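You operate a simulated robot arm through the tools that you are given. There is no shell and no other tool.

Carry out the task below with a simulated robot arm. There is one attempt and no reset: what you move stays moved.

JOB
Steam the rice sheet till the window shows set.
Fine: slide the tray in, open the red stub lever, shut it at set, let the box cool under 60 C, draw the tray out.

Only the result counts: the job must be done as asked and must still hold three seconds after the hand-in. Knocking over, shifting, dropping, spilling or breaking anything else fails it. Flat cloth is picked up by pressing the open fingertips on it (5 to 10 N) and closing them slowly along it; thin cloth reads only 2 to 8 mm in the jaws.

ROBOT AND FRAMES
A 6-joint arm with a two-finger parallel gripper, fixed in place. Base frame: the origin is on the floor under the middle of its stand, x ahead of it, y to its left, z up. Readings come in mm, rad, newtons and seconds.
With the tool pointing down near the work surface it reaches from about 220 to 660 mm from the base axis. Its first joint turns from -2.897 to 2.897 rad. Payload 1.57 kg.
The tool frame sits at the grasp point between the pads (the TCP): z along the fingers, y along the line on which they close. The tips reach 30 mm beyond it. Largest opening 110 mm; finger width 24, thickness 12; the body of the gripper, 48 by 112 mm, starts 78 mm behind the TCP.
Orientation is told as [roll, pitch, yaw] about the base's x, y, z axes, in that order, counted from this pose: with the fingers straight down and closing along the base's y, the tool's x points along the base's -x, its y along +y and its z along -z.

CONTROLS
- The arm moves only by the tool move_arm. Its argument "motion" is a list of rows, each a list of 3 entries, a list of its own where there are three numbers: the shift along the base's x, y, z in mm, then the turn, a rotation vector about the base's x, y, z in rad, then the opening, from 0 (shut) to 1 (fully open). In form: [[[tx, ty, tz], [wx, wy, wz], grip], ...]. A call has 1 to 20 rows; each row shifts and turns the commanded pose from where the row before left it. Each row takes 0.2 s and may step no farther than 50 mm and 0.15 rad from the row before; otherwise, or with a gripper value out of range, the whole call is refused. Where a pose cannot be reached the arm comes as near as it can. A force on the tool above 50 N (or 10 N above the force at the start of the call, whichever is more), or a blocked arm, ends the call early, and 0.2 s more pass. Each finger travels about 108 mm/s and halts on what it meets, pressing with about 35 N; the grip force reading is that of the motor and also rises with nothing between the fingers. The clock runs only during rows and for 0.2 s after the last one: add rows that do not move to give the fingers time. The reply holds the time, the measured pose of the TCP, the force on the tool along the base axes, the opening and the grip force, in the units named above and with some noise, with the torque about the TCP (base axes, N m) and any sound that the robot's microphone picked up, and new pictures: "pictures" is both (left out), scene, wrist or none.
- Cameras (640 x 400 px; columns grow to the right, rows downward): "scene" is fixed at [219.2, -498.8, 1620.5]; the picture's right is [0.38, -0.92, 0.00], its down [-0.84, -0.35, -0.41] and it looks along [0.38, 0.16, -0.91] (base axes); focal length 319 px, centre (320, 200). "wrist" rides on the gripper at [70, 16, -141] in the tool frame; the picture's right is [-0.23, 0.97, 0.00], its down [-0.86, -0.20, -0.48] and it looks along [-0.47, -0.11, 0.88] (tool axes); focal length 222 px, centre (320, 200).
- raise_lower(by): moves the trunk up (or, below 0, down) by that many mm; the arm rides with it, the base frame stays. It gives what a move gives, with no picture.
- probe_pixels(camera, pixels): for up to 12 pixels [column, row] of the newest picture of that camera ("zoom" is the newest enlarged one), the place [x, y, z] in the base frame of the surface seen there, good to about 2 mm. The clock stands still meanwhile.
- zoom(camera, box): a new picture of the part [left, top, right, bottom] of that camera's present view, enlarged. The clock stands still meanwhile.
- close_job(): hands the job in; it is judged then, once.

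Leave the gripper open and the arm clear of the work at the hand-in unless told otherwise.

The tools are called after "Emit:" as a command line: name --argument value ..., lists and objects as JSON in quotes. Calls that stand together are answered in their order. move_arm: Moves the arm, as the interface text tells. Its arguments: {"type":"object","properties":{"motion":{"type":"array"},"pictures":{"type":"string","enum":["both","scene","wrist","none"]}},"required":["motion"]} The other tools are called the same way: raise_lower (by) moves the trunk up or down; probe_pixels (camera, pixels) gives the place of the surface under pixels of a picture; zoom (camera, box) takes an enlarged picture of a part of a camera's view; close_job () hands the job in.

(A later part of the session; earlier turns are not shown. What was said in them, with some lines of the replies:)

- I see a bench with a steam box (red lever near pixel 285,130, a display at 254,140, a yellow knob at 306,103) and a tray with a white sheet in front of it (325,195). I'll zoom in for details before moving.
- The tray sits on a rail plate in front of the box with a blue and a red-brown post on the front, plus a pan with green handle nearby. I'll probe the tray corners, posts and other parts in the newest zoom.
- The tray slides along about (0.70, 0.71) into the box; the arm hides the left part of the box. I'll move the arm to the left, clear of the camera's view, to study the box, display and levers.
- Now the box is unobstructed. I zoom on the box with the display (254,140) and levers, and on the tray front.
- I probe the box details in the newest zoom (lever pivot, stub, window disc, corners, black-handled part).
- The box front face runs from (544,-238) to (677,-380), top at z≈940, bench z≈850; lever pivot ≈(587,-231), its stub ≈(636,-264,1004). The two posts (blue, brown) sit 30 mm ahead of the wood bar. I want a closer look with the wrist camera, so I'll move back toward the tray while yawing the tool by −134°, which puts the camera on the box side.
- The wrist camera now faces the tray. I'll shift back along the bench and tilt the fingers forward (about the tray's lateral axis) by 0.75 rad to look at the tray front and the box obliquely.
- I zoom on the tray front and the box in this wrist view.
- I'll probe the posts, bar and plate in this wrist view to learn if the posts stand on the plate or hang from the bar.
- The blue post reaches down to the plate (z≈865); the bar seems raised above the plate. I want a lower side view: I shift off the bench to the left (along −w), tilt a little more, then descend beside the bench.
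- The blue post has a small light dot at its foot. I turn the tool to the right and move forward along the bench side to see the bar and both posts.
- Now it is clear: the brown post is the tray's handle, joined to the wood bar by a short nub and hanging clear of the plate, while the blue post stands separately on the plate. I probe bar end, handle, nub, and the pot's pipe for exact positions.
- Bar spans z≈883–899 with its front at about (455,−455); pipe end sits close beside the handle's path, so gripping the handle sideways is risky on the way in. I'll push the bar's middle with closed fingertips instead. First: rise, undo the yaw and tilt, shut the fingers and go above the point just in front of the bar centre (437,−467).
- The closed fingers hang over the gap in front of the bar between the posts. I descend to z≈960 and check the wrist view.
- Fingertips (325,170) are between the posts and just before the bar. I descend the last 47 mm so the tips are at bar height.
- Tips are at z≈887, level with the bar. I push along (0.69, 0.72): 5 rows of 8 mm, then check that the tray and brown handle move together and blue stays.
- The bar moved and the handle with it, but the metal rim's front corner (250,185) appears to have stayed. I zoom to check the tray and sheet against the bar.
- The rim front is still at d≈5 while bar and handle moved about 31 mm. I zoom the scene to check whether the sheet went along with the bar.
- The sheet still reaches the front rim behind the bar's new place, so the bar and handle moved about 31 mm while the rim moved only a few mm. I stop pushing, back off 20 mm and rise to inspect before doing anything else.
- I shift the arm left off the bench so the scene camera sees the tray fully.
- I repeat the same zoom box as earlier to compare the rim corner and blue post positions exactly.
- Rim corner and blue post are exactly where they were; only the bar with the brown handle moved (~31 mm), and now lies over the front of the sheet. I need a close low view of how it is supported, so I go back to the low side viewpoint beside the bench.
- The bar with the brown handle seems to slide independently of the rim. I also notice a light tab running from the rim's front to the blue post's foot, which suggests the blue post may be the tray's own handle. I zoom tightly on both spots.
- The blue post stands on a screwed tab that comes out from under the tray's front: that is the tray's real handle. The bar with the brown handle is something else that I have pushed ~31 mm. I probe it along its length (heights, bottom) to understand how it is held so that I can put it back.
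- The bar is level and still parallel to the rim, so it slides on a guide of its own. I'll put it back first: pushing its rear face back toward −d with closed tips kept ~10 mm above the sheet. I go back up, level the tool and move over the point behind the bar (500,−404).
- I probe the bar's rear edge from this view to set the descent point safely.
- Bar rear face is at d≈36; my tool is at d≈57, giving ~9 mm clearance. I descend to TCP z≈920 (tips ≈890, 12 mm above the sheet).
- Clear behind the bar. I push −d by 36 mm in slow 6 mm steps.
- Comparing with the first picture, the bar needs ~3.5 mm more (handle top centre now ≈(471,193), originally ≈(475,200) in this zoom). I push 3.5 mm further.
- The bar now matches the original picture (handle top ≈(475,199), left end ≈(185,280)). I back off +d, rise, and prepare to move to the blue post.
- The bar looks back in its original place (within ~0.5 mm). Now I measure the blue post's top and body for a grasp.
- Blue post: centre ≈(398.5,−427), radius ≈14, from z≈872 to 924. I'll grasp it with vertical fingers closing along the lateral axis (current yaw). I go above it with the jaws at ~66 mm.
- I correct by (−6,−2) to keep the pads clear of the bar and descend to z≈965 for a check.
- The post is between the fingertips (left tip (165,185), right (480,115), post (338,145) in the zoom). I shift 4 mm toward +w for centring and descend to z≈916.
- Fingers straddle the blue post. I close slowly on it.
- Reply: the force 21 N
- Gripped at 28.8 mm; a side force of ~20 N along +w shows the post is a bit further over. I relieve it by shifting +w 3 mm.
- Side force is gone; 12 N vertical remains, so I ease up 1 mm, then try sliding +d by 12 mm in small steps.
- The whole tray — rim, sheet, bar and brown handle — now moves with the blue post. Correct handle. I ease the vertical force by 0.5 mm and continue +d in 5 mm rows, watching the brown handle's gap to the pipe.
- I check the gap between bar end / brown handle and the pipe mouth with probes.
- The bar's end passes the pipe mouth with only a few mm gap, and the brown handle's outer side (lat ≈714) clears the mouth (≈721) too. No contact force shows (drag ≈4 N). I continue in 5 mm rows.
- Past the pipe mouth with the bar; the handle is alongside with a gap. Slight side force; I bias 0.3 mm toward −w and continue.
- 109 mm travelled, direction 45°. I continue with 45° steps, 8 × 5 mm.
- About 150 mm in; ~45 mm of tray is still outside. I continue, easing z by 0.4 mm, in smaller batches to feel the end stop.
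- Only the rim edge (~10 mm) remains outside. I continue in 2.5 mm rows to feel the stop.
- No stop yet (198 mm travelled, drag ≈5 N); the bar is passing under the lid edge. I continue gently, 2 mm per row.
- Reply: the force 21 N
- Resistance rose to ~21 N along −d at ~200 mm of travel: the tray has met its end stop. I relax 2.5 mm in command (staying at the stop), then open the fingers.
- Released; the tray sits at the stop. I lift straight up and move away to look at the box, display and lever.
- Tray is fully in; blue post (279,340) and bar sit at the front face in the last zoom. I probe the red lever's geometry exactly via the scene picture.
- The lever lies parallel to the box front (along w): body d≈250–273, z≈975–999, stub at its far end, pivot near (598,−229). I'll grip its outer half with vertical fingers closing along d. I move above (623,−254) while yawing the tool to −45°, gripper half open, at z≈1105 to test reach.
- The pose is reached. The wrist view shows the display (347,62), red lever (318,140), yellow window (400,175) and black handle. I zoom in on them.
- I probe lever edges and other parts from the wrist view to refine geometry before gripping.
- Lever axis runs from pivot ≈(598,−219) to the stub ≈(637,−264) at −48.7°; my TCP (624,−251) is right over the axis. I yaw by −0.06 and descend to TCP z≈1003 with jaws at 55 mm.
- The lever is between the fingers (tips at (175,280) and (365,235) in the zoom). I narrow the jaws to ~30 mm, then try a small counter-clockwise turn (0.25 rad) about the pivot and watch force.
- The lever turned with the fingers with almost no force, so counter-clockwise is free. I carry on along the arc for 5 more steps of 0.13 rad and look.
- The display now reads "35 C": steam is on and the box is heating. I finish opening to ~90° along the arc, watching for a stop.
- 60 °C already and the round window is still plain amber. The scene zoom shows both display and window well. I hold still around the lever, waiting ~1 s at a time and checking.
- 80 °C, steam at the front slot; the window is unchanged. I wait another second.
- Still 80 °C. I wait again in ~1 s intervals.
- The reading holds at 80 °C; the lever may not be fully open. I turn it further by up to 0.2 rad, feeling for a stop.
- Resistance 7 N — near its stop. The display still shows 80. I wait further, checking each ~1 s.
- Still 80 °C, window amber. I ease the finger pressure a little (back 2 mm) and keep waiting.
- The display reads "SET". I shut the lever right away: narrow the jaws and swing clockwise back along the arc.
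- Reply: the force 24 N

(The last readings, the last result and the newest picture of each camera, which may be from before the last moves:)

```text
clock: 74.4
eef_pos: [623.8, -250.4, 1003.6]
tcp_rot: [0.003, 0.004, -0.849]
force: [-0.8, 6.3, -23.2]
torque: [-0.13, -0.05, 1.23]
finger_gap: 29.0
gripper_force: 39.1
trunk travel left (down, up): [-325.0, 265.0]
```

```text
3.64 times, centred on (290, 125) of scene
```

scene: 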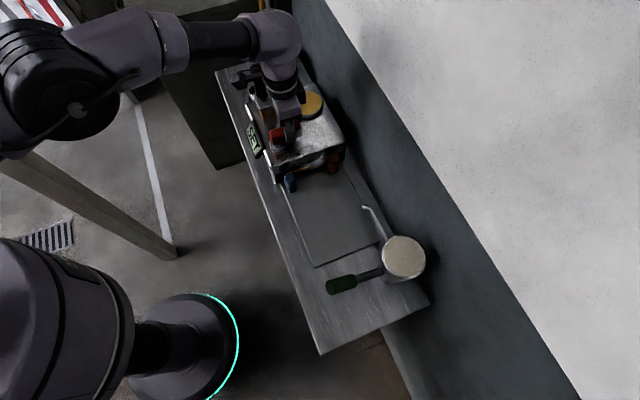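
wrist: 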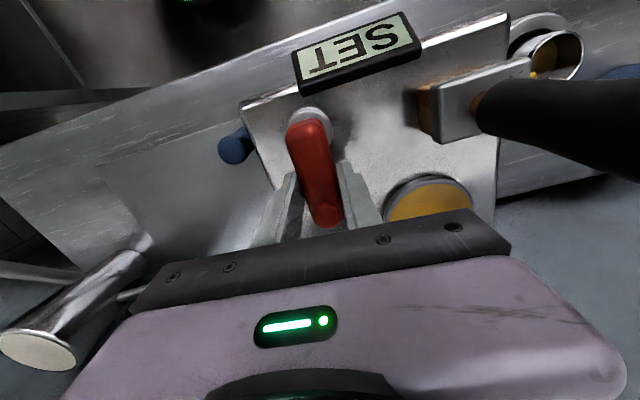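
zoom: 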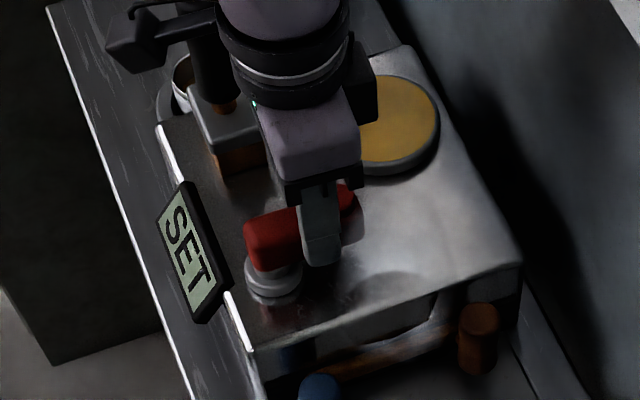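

Display still shows SET, but the lever is skewed in the jaws (gap 29 mm), so it lags a bit behind. I loosen slightly and press the far finger a few mm more toward −d to bring the lever to its closed stop.

Emit:
move_arm --motion '[[[0, 0, 0], [0, 0, 0], 0.31], [[-1.5, -1.5, 0], [0, 0, 0], 0.31], [[-1.5, -1.5, 0], [0, 0, 0], 0.31], [[-1.0, -1.0, 0], [0, 0, 0], 0.31]]' --pictures "both"

Emit:
zoom --camera "wrist" --box '[220, 60, 460, 230]'

Emit:
zoom --camera "scene" --box '[235, 70, 345, 180]'

```text
clock: 75.4
eef_pos: [619.7, -253.3, 1005.2]
tcp_rot: [0.002, -0.001, -0.848]
force: [7.8, 4.5, 3.0]
torque: [0.01, -0.11, 0.07]
finger_gap: 42.6
gripper_force: 4.8
trunk travel left (down, up): [-325.0, 265.0]
```

scene: 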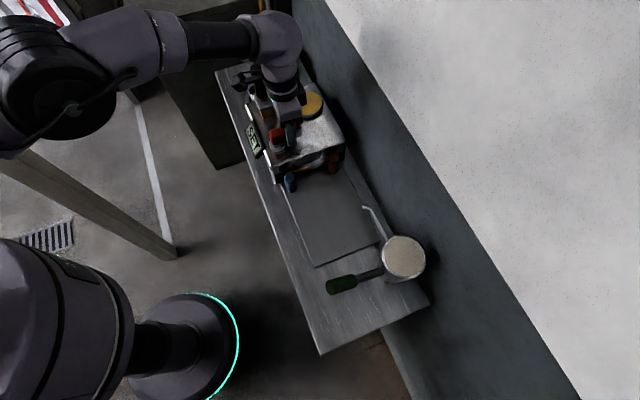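
wrist: 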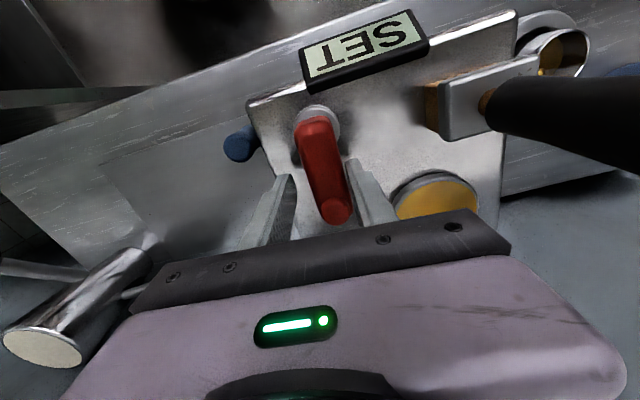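

```text
2.35 times, centred on (340, 145) of wrist
```

zoom: 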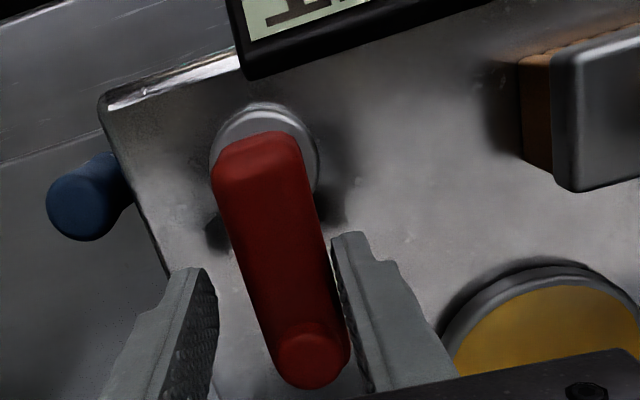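

```text
3.64 times, centred on (290, 125) of scene
```

zoom: 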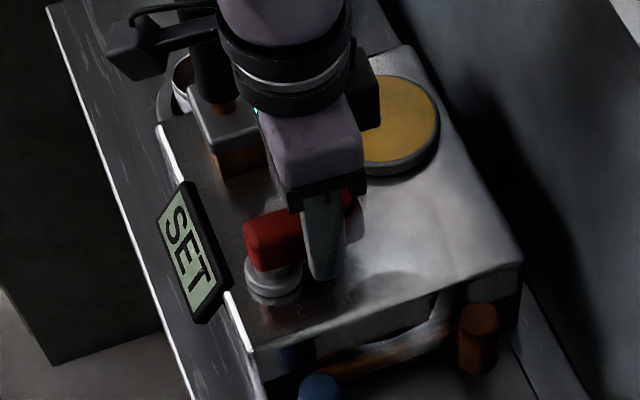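

The lever is back at its original angle (same direction in this view as before opening) and the far finger is being pushed open against it, i.e. it sits at its stop. I hold for a moment and check the display and steam.

Emit:
move_arm --motion '[[[0, 0, 0], [0, 0, 0], 0.31], [[0, 0, 0], [0, 0, 0], 0.31], [[0, 0, 0], [0, 0, 0], 0.31]]' --pictures "both"

Emit:
zoom --camera "scene" --box '[235, 70, 345, 180]'

Emit:
probe_pixels --camera "wrist" --pixels '[[319, 120], [325, 145], [330, 165], [336, 205], [338, 215], [312, 145], [336, 145], [307, 120]]'

```text
clock: 76.2
eef_pos: [620.0, -253.4, 1004.2]
tcp_rot: [0.0, 0.001, -0.848]
force: [7.6, 5.6, 3.9]
torque: [0.06, -0.12, 0.07]
finger_gap: 43.0
gripper_force: 4.4
trunk travel left (down, up): [-325.0, 265.0]
```

scene: 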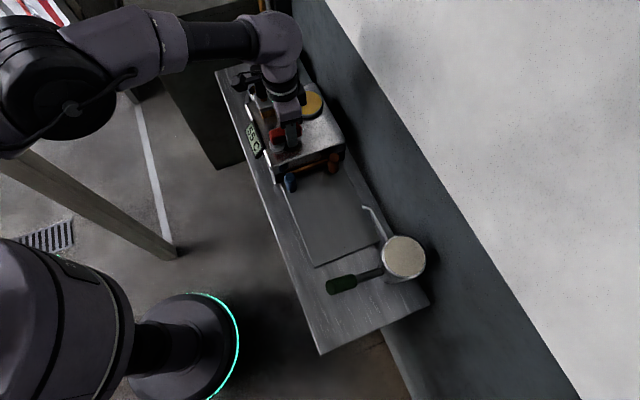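
wrist: 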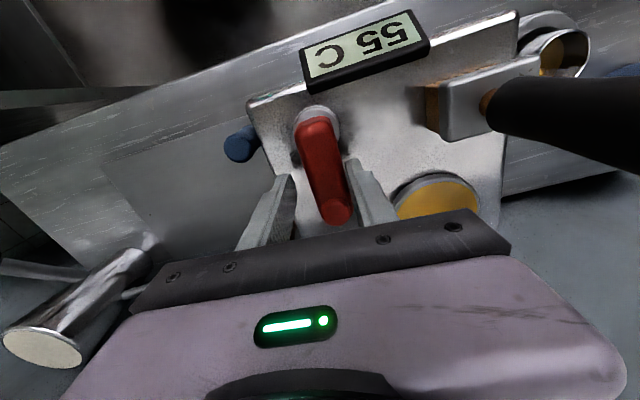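

```text
3.64 times, centred on (290, 125) of scene
```

zoom: 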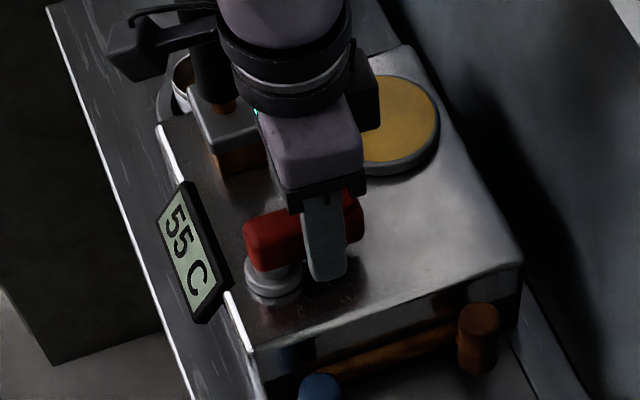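

```text
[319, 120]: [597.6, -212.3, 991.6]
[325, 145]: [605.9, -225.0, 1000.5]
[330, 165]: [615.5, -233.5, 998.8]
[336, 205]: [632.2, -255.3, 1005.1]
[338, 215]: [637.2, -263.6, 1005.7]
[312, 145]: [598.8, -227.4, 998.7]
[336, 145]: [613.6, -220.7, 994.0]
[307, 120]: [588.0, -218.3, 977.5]
```

The display now shows 55 °C and the steam has stopped: lever is shut, stub back at (637,−264). I open the jaws, rise off the lever, and re-check the reading while the box keeps cooling.

Emit:
move_arm --motion '[[[1.5, 1.5, 0], [0, 0, 0], 0.45], [[1.5, 1.5, 0], [0, 0, 0], 0.55], [[0, 0, 0], [0, 0, 0], 0.55], [[0, 0, 25], [0, 0, 0], 0.55], [[0, 0, 35], [0, 0, 0], 0.55], [[0, 0, 40], [0, 0, 0], 0.55]]' --pictures "both"

Emit:
zoom --camera "wrist" --box '[260, 30, 440, 210]'

Emit:
zoom --camera "scene" --box '[235, 70, 345, 180]'

```text
clock: 77.6
eef_pos: [621.6, -254.4, 1106.8]
tcp_rot: [0.001, 0.001, -0.848]
force: [0.4, -0.1, 0.3]
torque: [0.01, -0.02, 0.01]
finger_gap: 60.6
gripper_force: 0.2
trunk travel left (down, up): [-325.0, 265.0]
```

scene: 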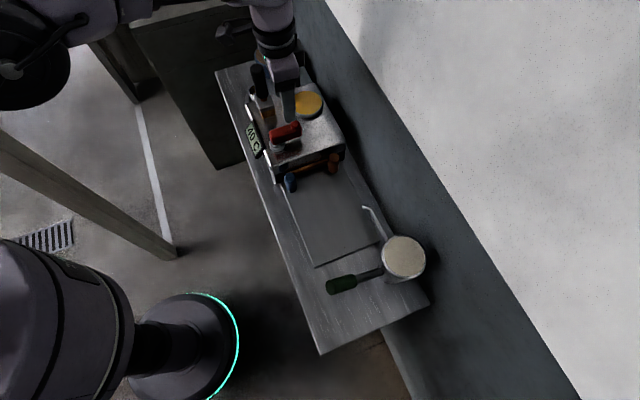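
wrist: 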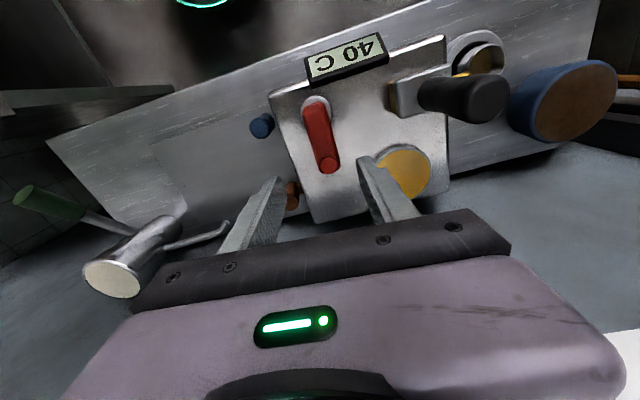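

```text
2.22 times, centred on (350, 120) of wrist
```

zoom: 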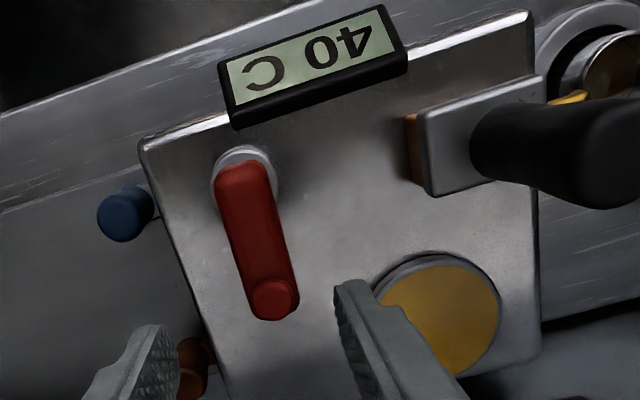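

```text
3.64 times, centred on (290, 125) of scene
```

zoom: 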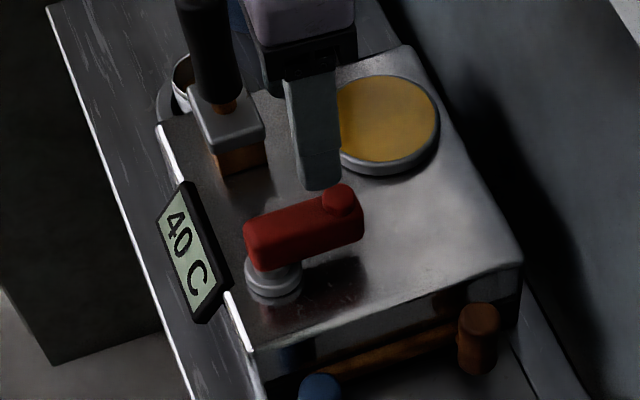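

40 °C, lever at its closed position. Now I go back over the blue post (≈(540,−287)), yawing to −2.344 rad, jaws at 66 mm.

Emit:
move_arm --motion '[[[-7.5, -3.1, -2.5], [0, 0, -0.136], 0.6], [[-7.5, -3.1, -2.5], [0, 0, -0.136], 0.6], [[-7.5, -3.1, -2.5], [0, 0, -0.136], 0.6], [[-7.5, -3.1, -2.5], [0, 0, -0.136], 0.6], [[-7.5, -3.1, -2.5], [0, 0, -0.136], 0.6], [[-7.5, -3.1, -2.5], [0, 0, -0.136], 0.6], [[-7.5, -3.1, -2.5], [0, 0, -0.136], 0.6], [[-7.5, -3.1, -2.5], [0, 0, -0.136], 0.6], [[-7.5, -3.1, -2.5], [0, 0, -0.136], 0.6], [[-7.5, -3.1, -2.5], [0, 0, -0.136], 0.6], [[-7.1, -3.1, -2.0], [0, 0, -0.136], 0.6], [[0, 0, 0], [0, 0, 0], 0.6]]' --pictures "both"

Emit:
zoom --camera "wrist" --box '[200, 80, 480, 250]'

```text
clock: 80.2
eef_pos: [540.1, -285.7, 1075.5]
tcp_rot: [0.001, -0.001, -2.347]
force: [0.3, -0.3, 0.4]
torque: [-0.02, 0.02, 0.05]
finger_gap: 66.0
gripper_force: 0.1
trunk travel left (down, up): [-325.0, 265.0]
```

scene: 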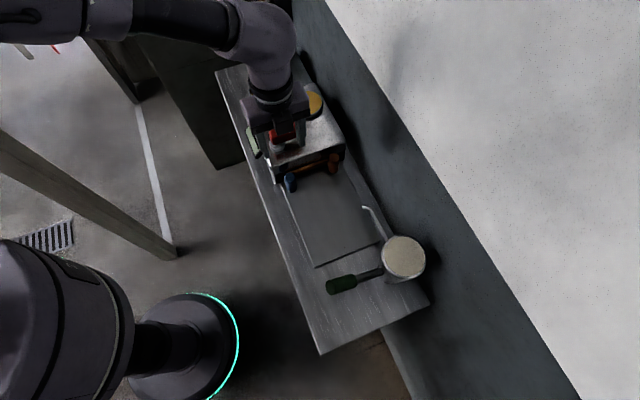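
wrist: 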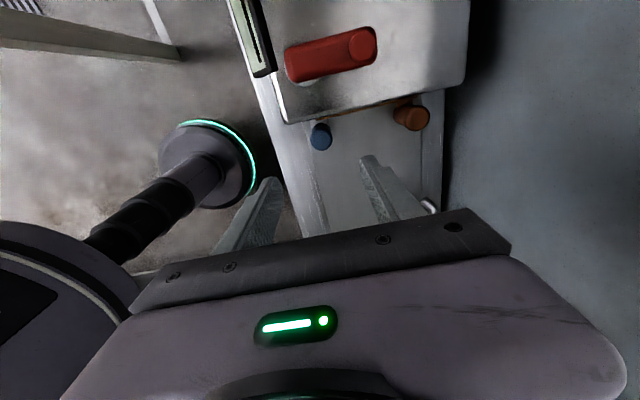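

```text
2.29 times, centred on (340, 165) of wrist
```

zoom: 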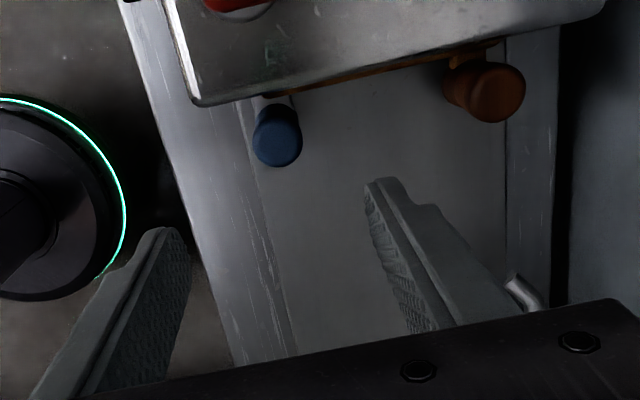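

I probe the blue post's top from here before descending.

Emit:
probe_pixels --camera "wrist" --pixels '[[321, 141], [314, 140], [329, 138], [321, 147], [322, 135], [411, 122], [417, 118], [395, 104]]'

Emit:
probe_pixels --camera "scene" --pixels '[[291, 177], [291, 181], [288, 178], [295, 177], [333, 161], [333, 158]]'

```text
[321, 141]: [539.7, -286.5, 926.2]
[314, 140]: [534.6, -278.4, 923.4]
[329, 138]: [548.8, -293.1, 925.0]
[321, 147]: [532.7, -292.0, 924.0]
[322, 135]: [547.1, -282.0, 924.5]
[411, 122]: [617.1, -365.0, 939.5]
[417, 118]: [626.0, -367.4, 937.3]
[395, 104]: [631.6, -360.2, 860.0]
```

```text
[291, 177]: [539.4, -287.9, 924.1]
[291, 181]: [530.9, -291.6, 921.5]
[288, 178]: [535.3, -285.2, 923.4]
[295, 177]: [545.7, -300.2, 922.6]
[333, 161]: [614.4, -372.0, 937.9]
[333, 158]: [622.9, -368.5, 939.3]
```

Post centre ≈(540,−287). I descend to z≈917 at (537,−289), keeping the pads a bit away from the box face.

Emit:
move_arm --motion '[[[-2, -2, -35], [0, 0, 0], 0.6], [[-1, -1, -35], [0, 0, 0], 0.6], [[0, 0, -35], [0, 0, 0], 0.6], [[0, 0, -30], [0, 0, 0], 0.6], [[0, 0, -15], [0, 0, 0], 0.6], [[0, 0, -8], [0, 0, 0], 0.6], [[0, 0, 0], [0, 0, 0], 0.6]]' --pictures "both"

Emit:
zoom --camera "wrist" --box '[200, 80, 480, 250]'

```text
clock: 81.8
eef_pos: [535.2, -288.4, 920.1]
tcp_rot: [0.001, 0.0, -2.344]
force: [-0.3, -0.5, 0.3]
torque: [0.02, 0.0, 0.02]
finger_gap: 65.9
gripper_force: 0.1
trunk travel left (down, up): [-325.0, 265.0]
```

scene: 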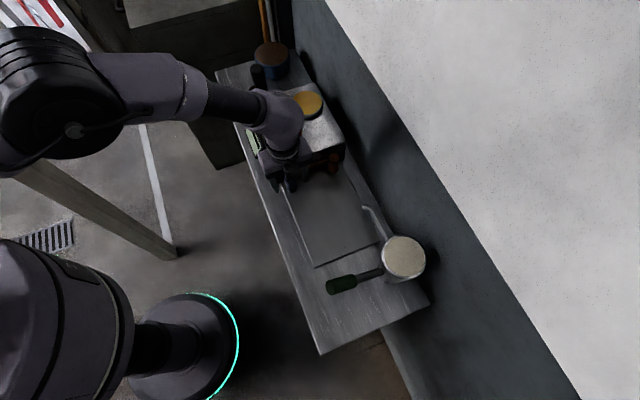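
wrist: 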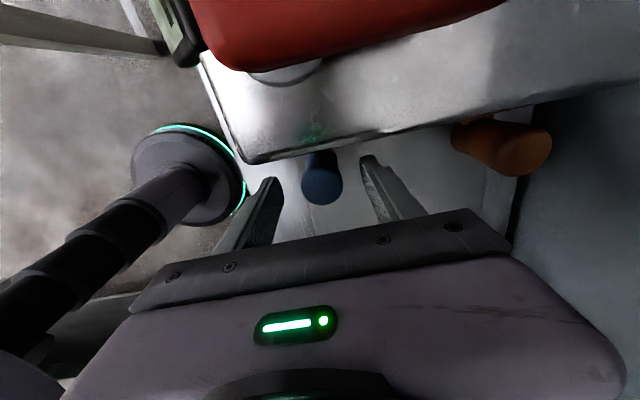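

```text
2.29 times, centred on (340, 165) of wrist
```

zoom: 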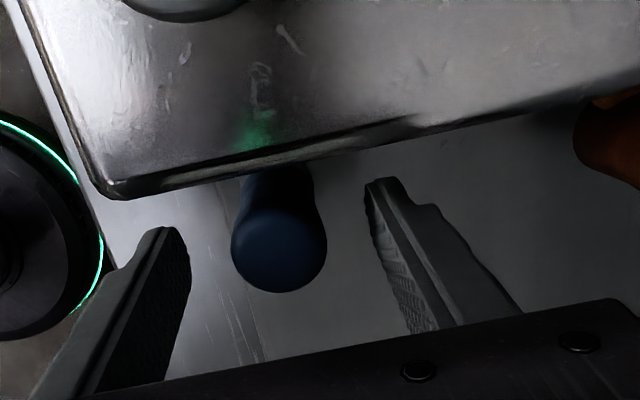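

Well placed. I shift 2 mm toward +w, lower 2 mm, and close on the post.

Emit:
move_arm --motion '[[[2, -1, -2], [0, 0, 0], 0.5], [[0, 0, 0], [0, 0, 0], 0.4], [[0, 0, 0], [0, 0, 0], 0.32], [[0, 0, 0], [0, 0, 0], 0.26], [[0, 0, 0], [0, 0, 0], 0.2], [[0, 0, 0], [0, 0, 0], 0.1]]' --pictures "none"

```text
clock: 83.2
eef_pos: [538.9, -289.3, 918.3]
tcp_rot: [0.002, 0.001, -2.343]
force: [2.1, -1.9, 0.8]
torque: [0.49, 0.61, 0.0]
finger_gap: 28.4
gripper_force: 38.6
trunk travel left (down, up): [-325.0, 265.0]
```

Gripped at 28.4 mm with little side force. I draw the tray out along (−0.707, −0.707), first 50 mm.

Emit:
move_arm --motion '[[[-1.4, -1.4, 0], [0, 0, 0], 0.1], [[-2.8, -2.8, 0], [0, 0, 0], 0.1], [[-3.54, -3.54, 0], [0, 0, 0], 0.1], [[-3.54, -3.54, 0], [0, 0, 0], 0.1], [[-3.54, -3.54, 0], [0, 0, 0], 0.1], [[-3.54, -3.54, 0], [0, 0, 0], 0.1], [[-3.54, -3.54, 0], [0, 0, 0], 0.1], [[-3.54, -3.54, 0], [0, 0, 0], 0.1], [[-3.54, -3.54, 0], [0, 0, 0], 0.1]]' --pictures "both"

```text
clock: 85.2
eef_pos: [510.3, -318.1, 917.1]
tcp_rot: [0.005, 0.002, -2.345]
force: [0.6, 5.8, 26.0]
torque: [0.66, 0.67, 0.09]
finger_gap: 28.5
gripper_force: 38.5
trunk travel left (down, up): [-325.0, 265.0]
```

scene: 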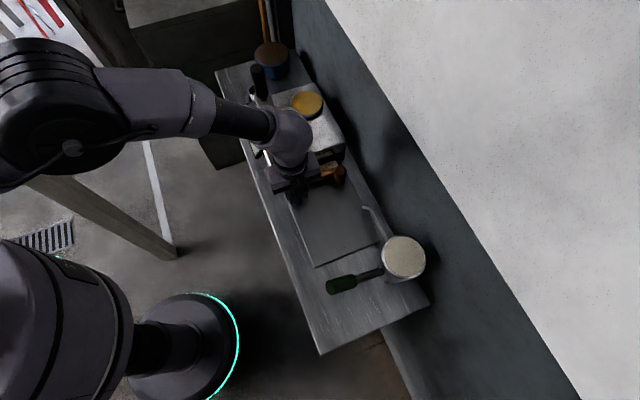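
wrist: 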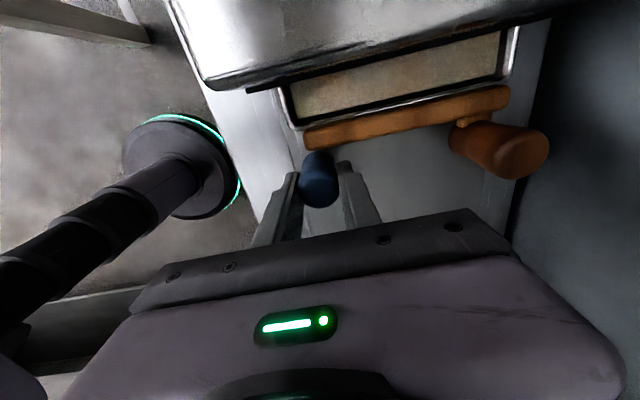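

The tray, sheet and bar come out together. Vertical force is 26 N, so I ease up 0.8 mm and continue 40 mm.

Emit:
move_arm --motion '[[[0, 0, 0.8], [0, 0, 0], 0.1], [[-3.54, -3.54, 0], [0, 0, 0], 0.1], [[-3.54, -3.54, 0], [0, 0, 0], 0.1], [[-3.54, -3.54, 0], [0, 0, 0], 0.1], [[-3.54, -3.54, 0], [0, 0, 0], 0.1], [[-3.54, -3.54, 0], [0, 0, 0], 0.1], [[-3.54, -3.54, 0], [0, 0, 0], 0.1], [[-3.54, -3.54, 0], [0, 0, 0], 0.1], [[-3.54, -3.54, 0], [0, 0, 0], 0.1]]' --pictures "both"

Emit:
zoom --camera "scene" --box '[310, 160, 390, 230]'

```text
clock: 87.2
eef_pos: [480.5, -346.6, 917.6]
tcp_rot: [0.003, 0.002, -2.343]
force: [-3.4, 7.2, 2.9]
torque: [0.66, 0.38, 0.17]
finger_gap: 28.5
gripper_force: 38.4
trunk travel left (down, up): [-325.0, 265.0]
```

scene: 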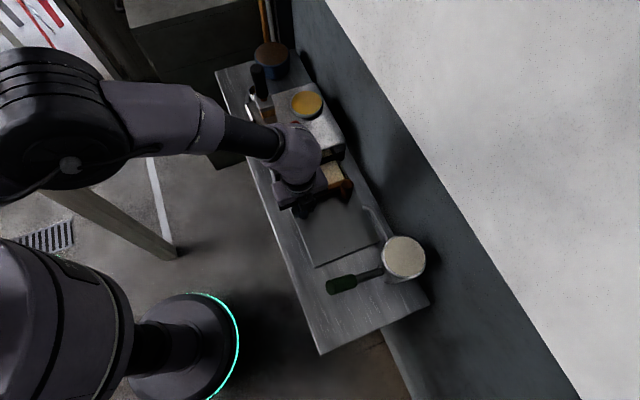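
wrist: 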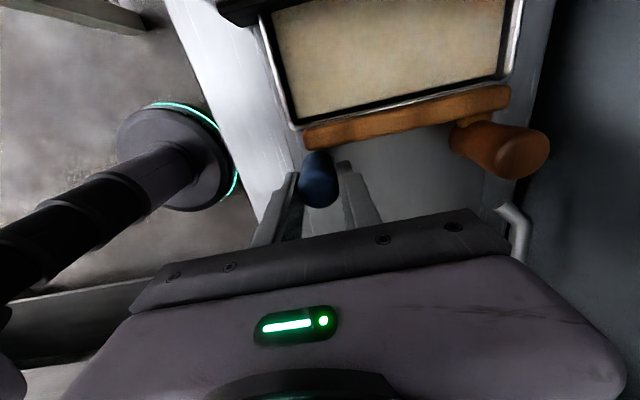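

```text
5.71 times, centred on (350, 195) of scene
```

zoom: 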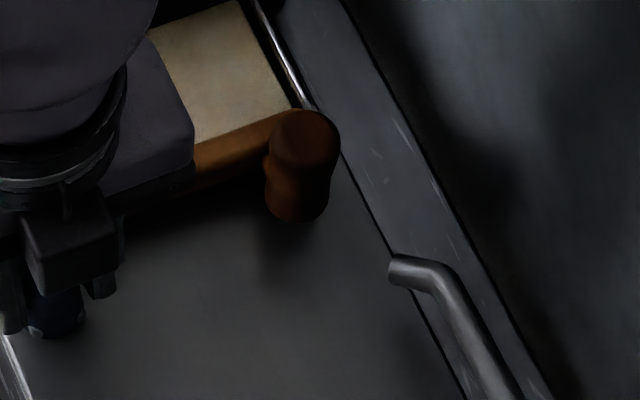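

Lateral force −7 N; I bias 0.3 mm toward −w and continue, with the handle approaching the pipe (mouth at (395,268) in the zoom).

Emit:
move_arm --motion '[[[-3.7, -3.3, 0], [0, 0, 0], 0.1], [[-3.54, -3.54, 0], [0, 0, 0], 0.1], [[-3.54, -3.54, 0], [0, 0, 0], 0.1], [[-3.54, -3.54, 0], [0, 0, 0], 0.1], [[-3.54, -3.54, 0], [0, 0, 0], 0.1], [[-3.54, -3.54, 0], [0, 0, 0], 0.1]]' --pictures "both"

Emit:
zoom --camera "scene" --box '[310, 180, 390, 240]'

```text
clock: 88.6
eef_pos: [461.4, -367.2, 917.2]
tcp_rot: [0.0, 0.001, -2.343]
force: [-7.6, 12.9, -16.1]
torque: [-0.33, -0.53, 0.02]
finger_gap: 28.3
gripper_force: 38.8
trunk travel left (down, up): [-325.0, 265.0]
```

scene: 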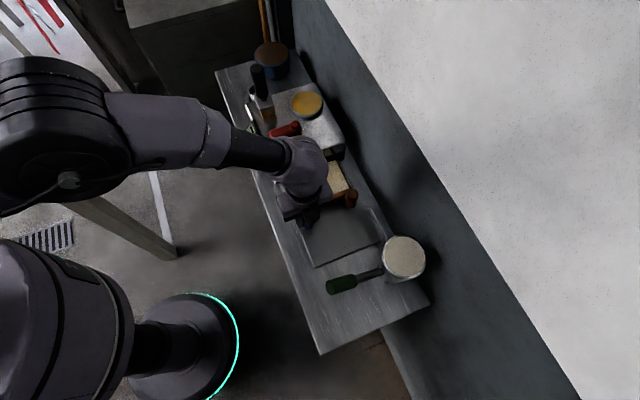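
wrist: 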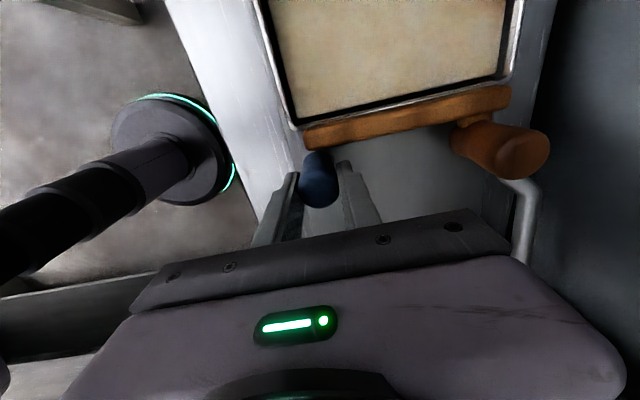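

```text
6.67 times, centred on (350, 210) of scene
```

zoom: 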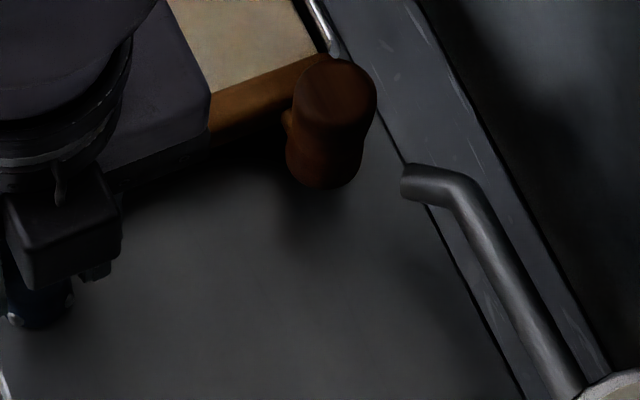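

Side force grew to −14 N (my path drifts toward +w), so I shift 0.8 mm toward −w and 0.5 mm down, then continue slowly past the pipe.

Emit:
move_arm --motion '[[[-0.6, 0.6, -0.4], [0, 0, 0], 0.1], [[-3.57, -3.5, 0], [0, 0, 0], 0.1], [[-3.57, -3.5, 0], [0, 0, 0], 0.1], [[-3.57, -3.5, 0], [0, 0, 0], 0.1], [[-3.57, -3.5, 0], [0, 0, 0], 0.1]]' --pictures "both"

Emit:
zoom --camera "scene" --box '[310, 180, 390, 240]'

```text
clock: 89.8
eef_pos: [446.3, -380.4, 917.9]
tcp_rot: [0.004, 0.001, -2.342]
force: [9.8, -2.8, 7.9]
torque: [0.72, 0.12, 0.03]
finger_gap: 28.4
gripper_force: 38.4
trunk travel left (down, up): [-325.0, 265.0]
```

scene: 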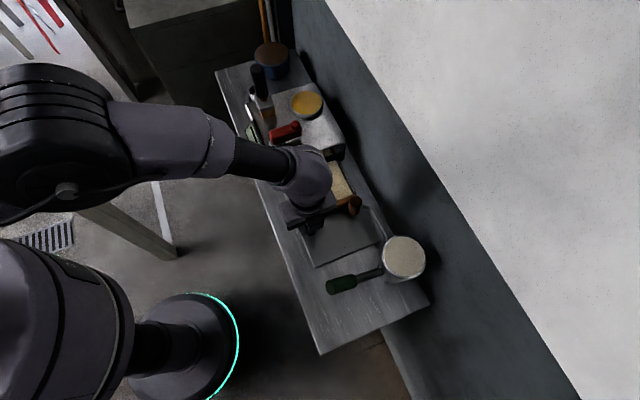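
wrist: 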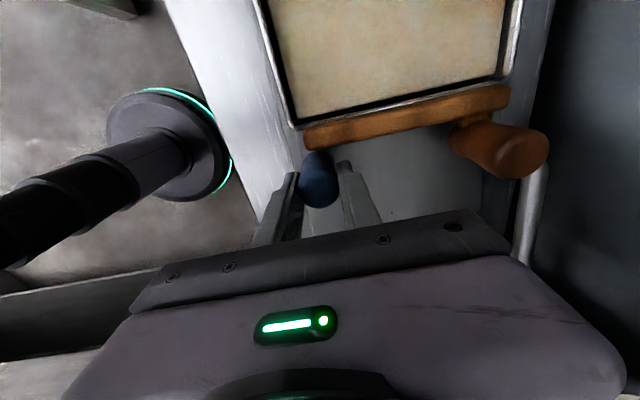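

```text
6.67 times, centred on (350, 210) of scene
```

zoom: 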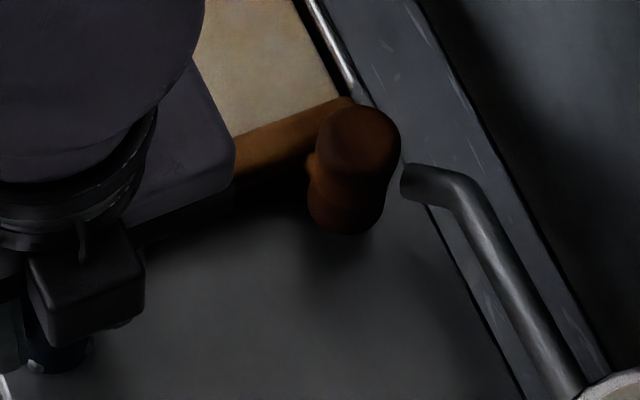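

The handle passes alongside the pipe without contact. Side force is now +9 N; I correct +w 0.4 mm and continue 25 mm.

Emit:
move_arm --motion '[[[-3.24, -3.84, 0.2], [0, 0, 0], 0.1], [[-3.54, -3.54, 0], [0, 0, 0], 0.1], [[-3.54, -3.54, 0], [0, 0, 0], 0.1], [[-3.54, -3.54, 0], [0, 0, 0], 0.1], [[-3.54, -3.54, 0], [0, 0, 0], 0.1]]' --pictures "both"

Emit:
zoom --camera "scene" --box '[310, 190, 410, 265]'

```text
clock: 91.0
eef_pos: [429.6, -399.2, 916.8]
tcp_rot: [0.0, 0.0, -2.343]
force: [4.8, 0.0, -1.7]
torque: [-0.47, -1.02, 0.19]
finger_gap: 28.8
gripper_force: 38.5
trunk travel left (down, up): [-325.0, 265.0]
```

scene: 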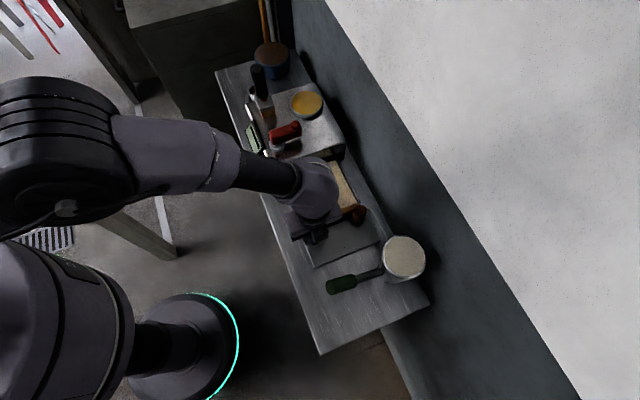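
wrist: 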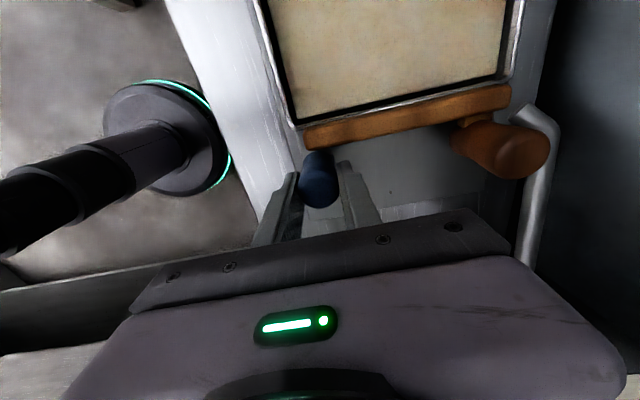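

```text
5.33 times, centred on (360, 228) of scene
```

zoom: 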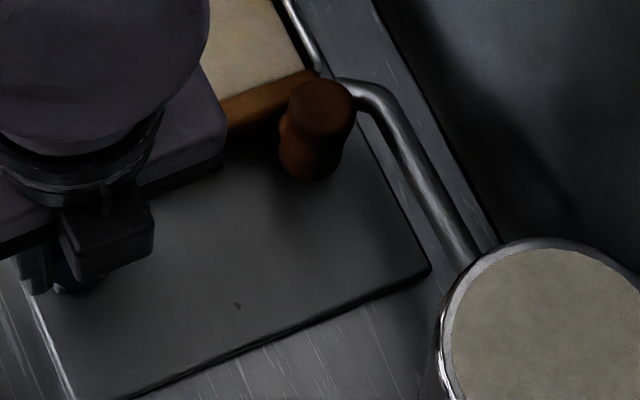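

Clear of the pipe mouth. About 45 mm remain; I draw 20 mm more and check the force.

Emit:
move_arm --motion '[[[-3.54, -3.54, 0], [0, 0, 0], 0.1], [[-3.54, -3.54, 0], [0, 0, 0], 0.1], [[-3.54, -3.54, 0], [0, 0, 0], 0.1], [[-3.54, -3.54, 0], [0, 0, 0], 0.1], [[-3.54, -3.54, 0], [0, 0, 0], 0.1]]' --pictures "scene"

```text
clock: 92.2
eef_pos: [411.4, -414.9, 917.2]
tcp_rot: [-0.003, 0.001, -2.344]
force: [-2.6, 10.8, -23.9]
torque: [-0.53, -0.61, -0.05]
finger_gap: 28.4
gripper_force: 38.1
trunk travel left (down, up): [-325.0, 265.0]
```

scene: 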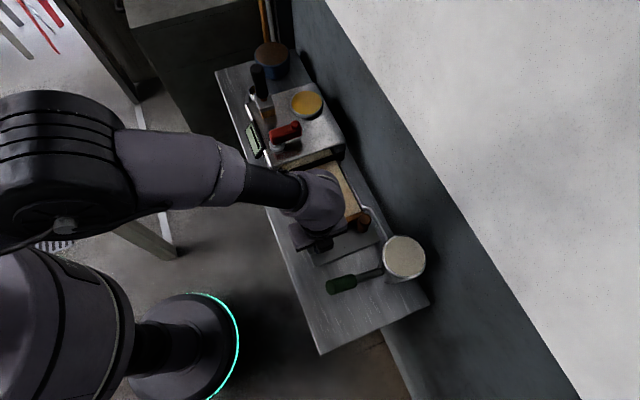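

I relieve vertical (−0.7 mm) and side force, then draw the last ~20 mm in 3 mm rows, feeling for the outer stop.

Emit:
move_arm --motion '[[[-0.3, 0.3, -0.7], [0, 0, 0], 0.1], [[-2.12, -2.12, 0], [0, 0, 0], 0.1], [[-2.12, -2.12, 0], [0, 0, 0], 0.1], [[-2.12, -2.12, 0], [0, 0, 0], 0.1], [[-2.12, -2.12, 0], [0, 0, 0], 0.1], [[-2.12, -2.12, 0], [0, 0, 0], 0.1]]' --pictures "both"

```text
clock: 93.6
eef_pos: [400.7, -427.1, 917.6]
tcp_rot: [0.0, 0.001, -2.344]
force: [-3.5, 9.8, -13.1]
torque: [0.78, 0.62, -0.07]
finger_gap: 28.4
gripper_force: 38.4
trunk travel left (down, up): [-325.0, 265.0]
```

scene: 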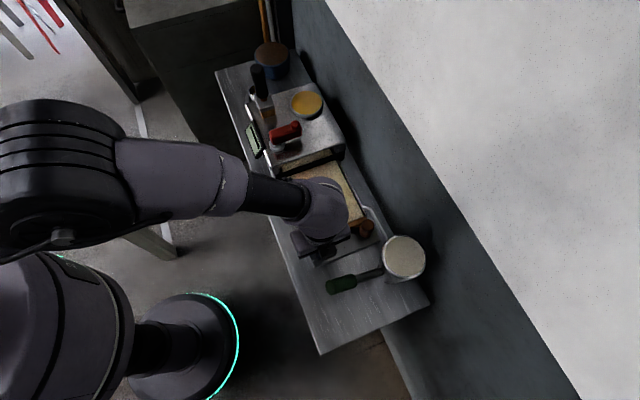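
wrist: 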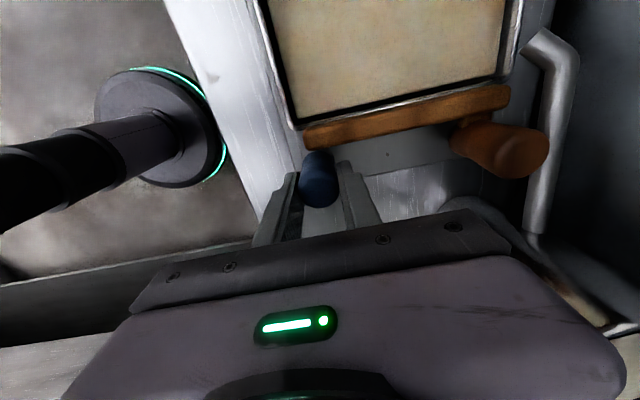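

~5 mm remain. I continue in 1.4 mm rows.

Emit:
move_arm --motion '[[[-1.2, -0.8, -0.3], [0, 0, 0], 0.1], [[-1.0, -1.0, 0], [0, 0, 0], 0.1], [[-1.0, -1.0, 0], [0, 0, 0], 0.1], [[0, 0, 0], [0, 0, 0], 0.1]]' --pictures "scene"

Emit:
zoom --camera "scene" --box '[280, 190, 400, 265]'

```text
clock: 94.6
eef_pos: [398.2, -428.9, 917.9]
tcp_rot: [0.002, -0.001, -2.346]
force: [1.2, 4.2, -1.0]
torque: [0.85, 0.35, 0.05]
finger_gap: 28.3
gripper_force: 38.1
trunk travel left (down, up): [-325.0, 265.0]
```

scene: 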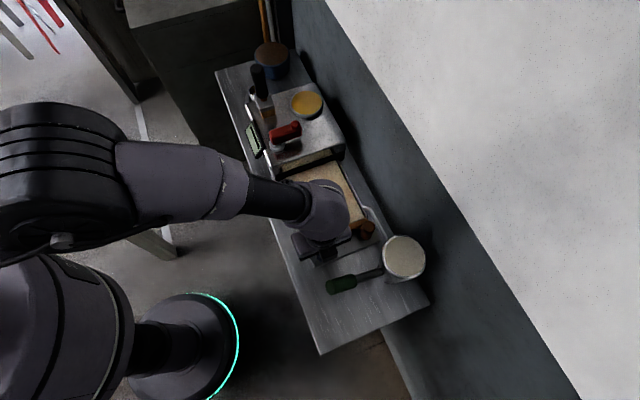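

```text
5.33 times, centred on (340, 228) of scene
```

zoom: 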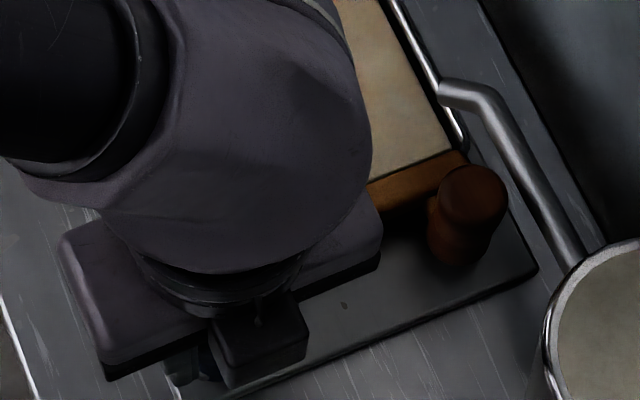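

The handle is ~2 mm short of its starting place. I draw 2 mm more.

Emit:
move_arm --motion '[[[-0.7, -0.7, 0], [0, 0, 0], 0.1], [[-0.7, -0.7, 0], [0, 0, 0], 0.1], [[0, 0, 0], [0, 0, 0], 0.1]]' --pictures "scene"

Emit:
zoom --camera "scene" --box '[280, 190, 400, 265]'

```text
clock: 95.4
eef_pos: [397.6, -430.8, 917.8]
tcp_rot: [0.003, -0.001, -2.344]
force: [4.8, 1.7, 4.6]
torque: [0.49, 0.59, 0.05]
finger_gap: 28.5
gripper_force: 38.7
trunk travel left (down, up): [-325.0, 265.0]
```

scene: 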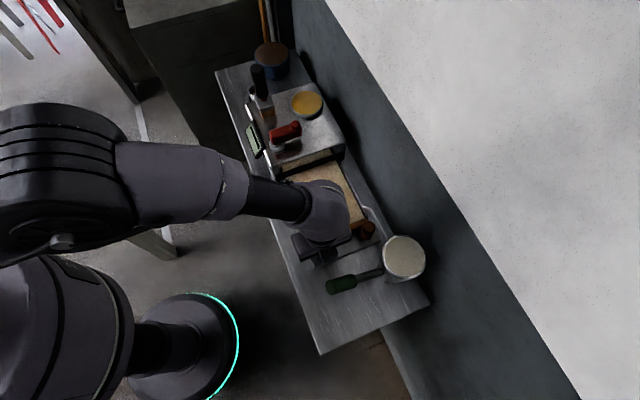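

```text
5.33 times, centred on (340, 228) of scene
```

zoom: 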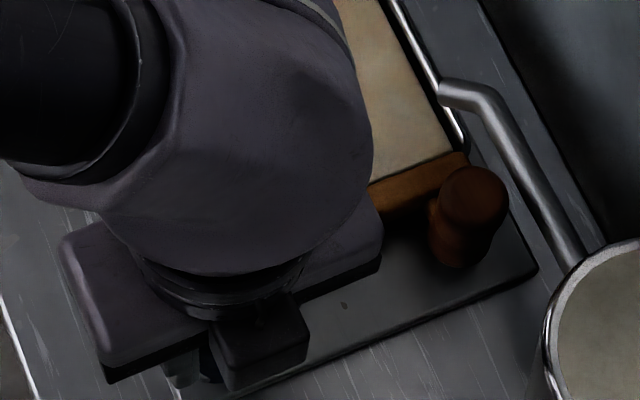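

Almost exact. One more 0.7 mm, checking for the stop.

Emit:
move_arm --motion '[[[-0.5, -0.5, 0], [0, 0, 0], 0.1], [[0, 0, 0], [0, 0, 0], 0.1]]' --pictures "none"

```text
clock: 96.0
eef_pos: [396.7, -430.2, 917.0]
tcp_rot: [0.003, 0.0, -2.345]
force: [6.5, -0.1, 10.3]
torque: [0.52, 0.61, 0.07]
finger_gap: 28.3
gripper_force: 38.5
trunk travel left (down, up): [-325.0, 265.0]
```

The tray is back out. I open the fingers and lift straight up.

Emit:
move_arm --motion '[[[0.2, 0, 0.3], [0, 0, 0], 0.1], [[0, 0, 0], [0, 0, 0], 0.35], [[0, 0, 0], [0, 0, 0], 0.55], [[0, 0, 0], [0, 0, 0], 0.6], [[0, 0, 20], [0, 0, 0], 0.6], [[0, 0, 40], [0, 0, 0], 0.6], [[0, 0, 45], [0, 0, 0], 0.6], [[0, 0, 45], [0, 0, 0], 0.6]]' --pictures "both"

```text
clock: 97.8
eef_pos: [395.2, -433.5, 1069.1]
tcp_rot: [0.002, 0.001, -2.344]
force: [0.2, -0.1, -0.9]
torque: [-0.02, -0.03, -0.03]
finger_gap: 66.1
gripper_force: 0.0
trunk travel left (down, up): [-325.0, 265.0]
```

scene: 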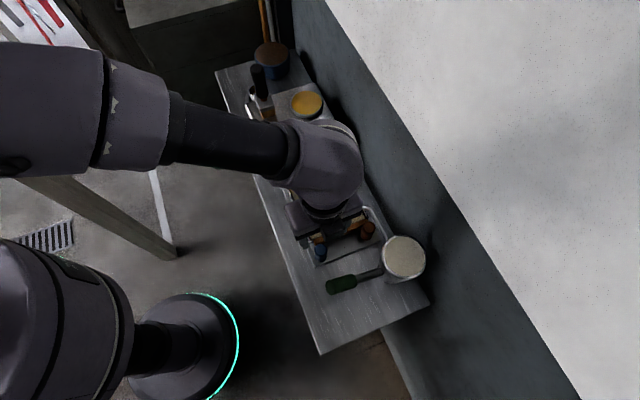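
wrist: 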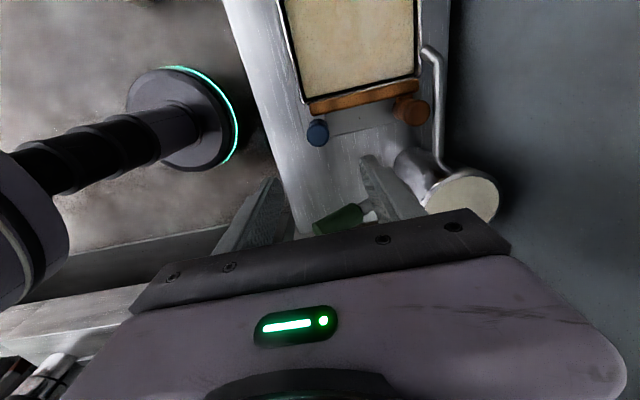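

Released cleanly. I move the arm left, clear of the bench, open the gripper, and inspect everything with the scene camera.

Emit:
move_arm --motion '[[[-10, 40, 0], [0, 0, 0], 1], [[-10, 45, 0], [0, 0, 0], 1], [[-15, 45, 0], [0, 0, 0], 1], [[-15, 45, 0], [0, 0, 0], 1], [[-15, 45, 0], [0, 0, 0], 1], [[-15, 45, 0], [0, 0, 0], 1], [[0, 45, 0], [0, 0, 0], 1], [[0, 0, 0], [0, 0, 0], 1]]' --pictures "both"

Emit:
zoom --camera "scene" --box '[280, 190, 400, 265]'

Emit:
zoom --camera "scene" --box '[230, 50, 360, 190]'

Emit:
zoom --camera "scene" --box '[225, 110, 315, 166]'

```text
clock: 99.6
eef_pos: [315.7, -122.7, 1063.0]
tcp_rot: [0.001, -0.001, -2.343]
force: [-0.6, 1.0, 1.3]
torque: [0.01, 0.06, 0.02]
finger_gap: 110.1
gripper_force: 0.0
trunk travel left (down, up): [-325.0, 265.0]
```

scene: 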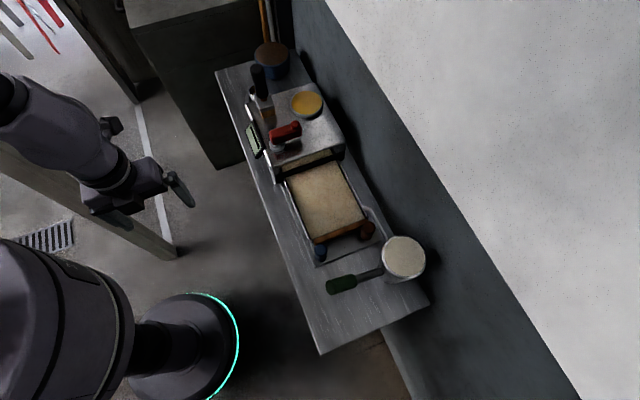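
wrist: 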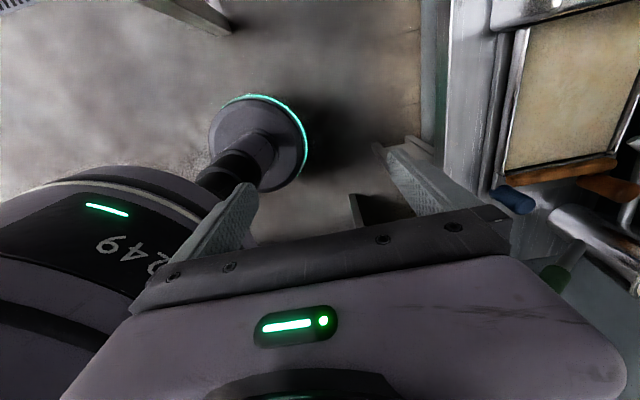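

```text
5.33 times, centred on (340, 228) of scene
```

zoom: 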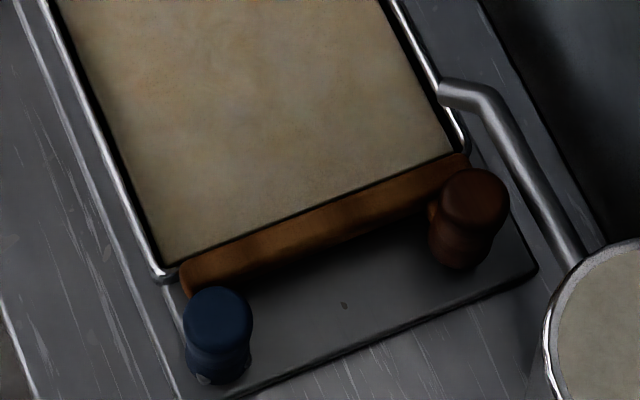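

```text
2.86 times, centred on (295, 120) of scene
```

zoom: 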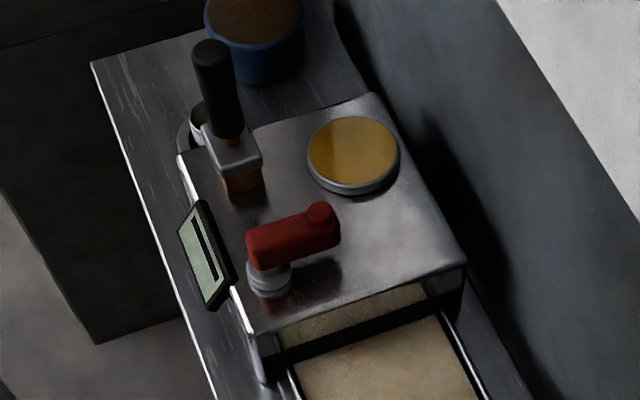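

```text
7.11 times, centred on (270, 138) of scene
```

zoom: 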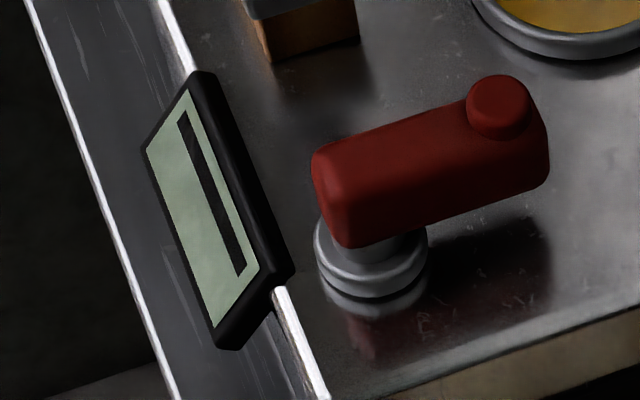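

Everything is as asked: the sheet has turned to its cooked tan colour, the tray is back out with blue post, bar and brown handle in their starting places, the red lever is shut, the display is idle, and the pot and other items are untouched. The gripper is open and the arm is clear, so I hand in.

Emit:
close_job

```text
The job is handed in.
```

The rice sheet is steamed and the job is handed in. I don't have the judge's result.

- **Tray in:** I slid the tray in by its blue post until it met the stop.
- **Steam:** I opened the red lever at about 58 s on the clock. The display showed SET at 72 s, and I swung the lever shut straight away. It reached its stop between 74 and 76 s, so steam ran up to about 4 s past SET.
- **Cooling:** The display read 40 C when I went to draw the tray out.
- **Tray out:** The tray is back where it began. The sheet has turned from pale to tan, with no damage I could see.

**My mistake:** I first pushed on the wooden bar with the brown handle, thinking it was the tray's handle. It slid about 31 mm over the front of the sheet without moving the tray. I pushed it back to within about 0.5 mm of its starting place, judging from the pictures, before going on. It then rode in and out with the tray.

The pot, its pipe and the other items look untouched. The gripper is open and the arm is clear of the bench.
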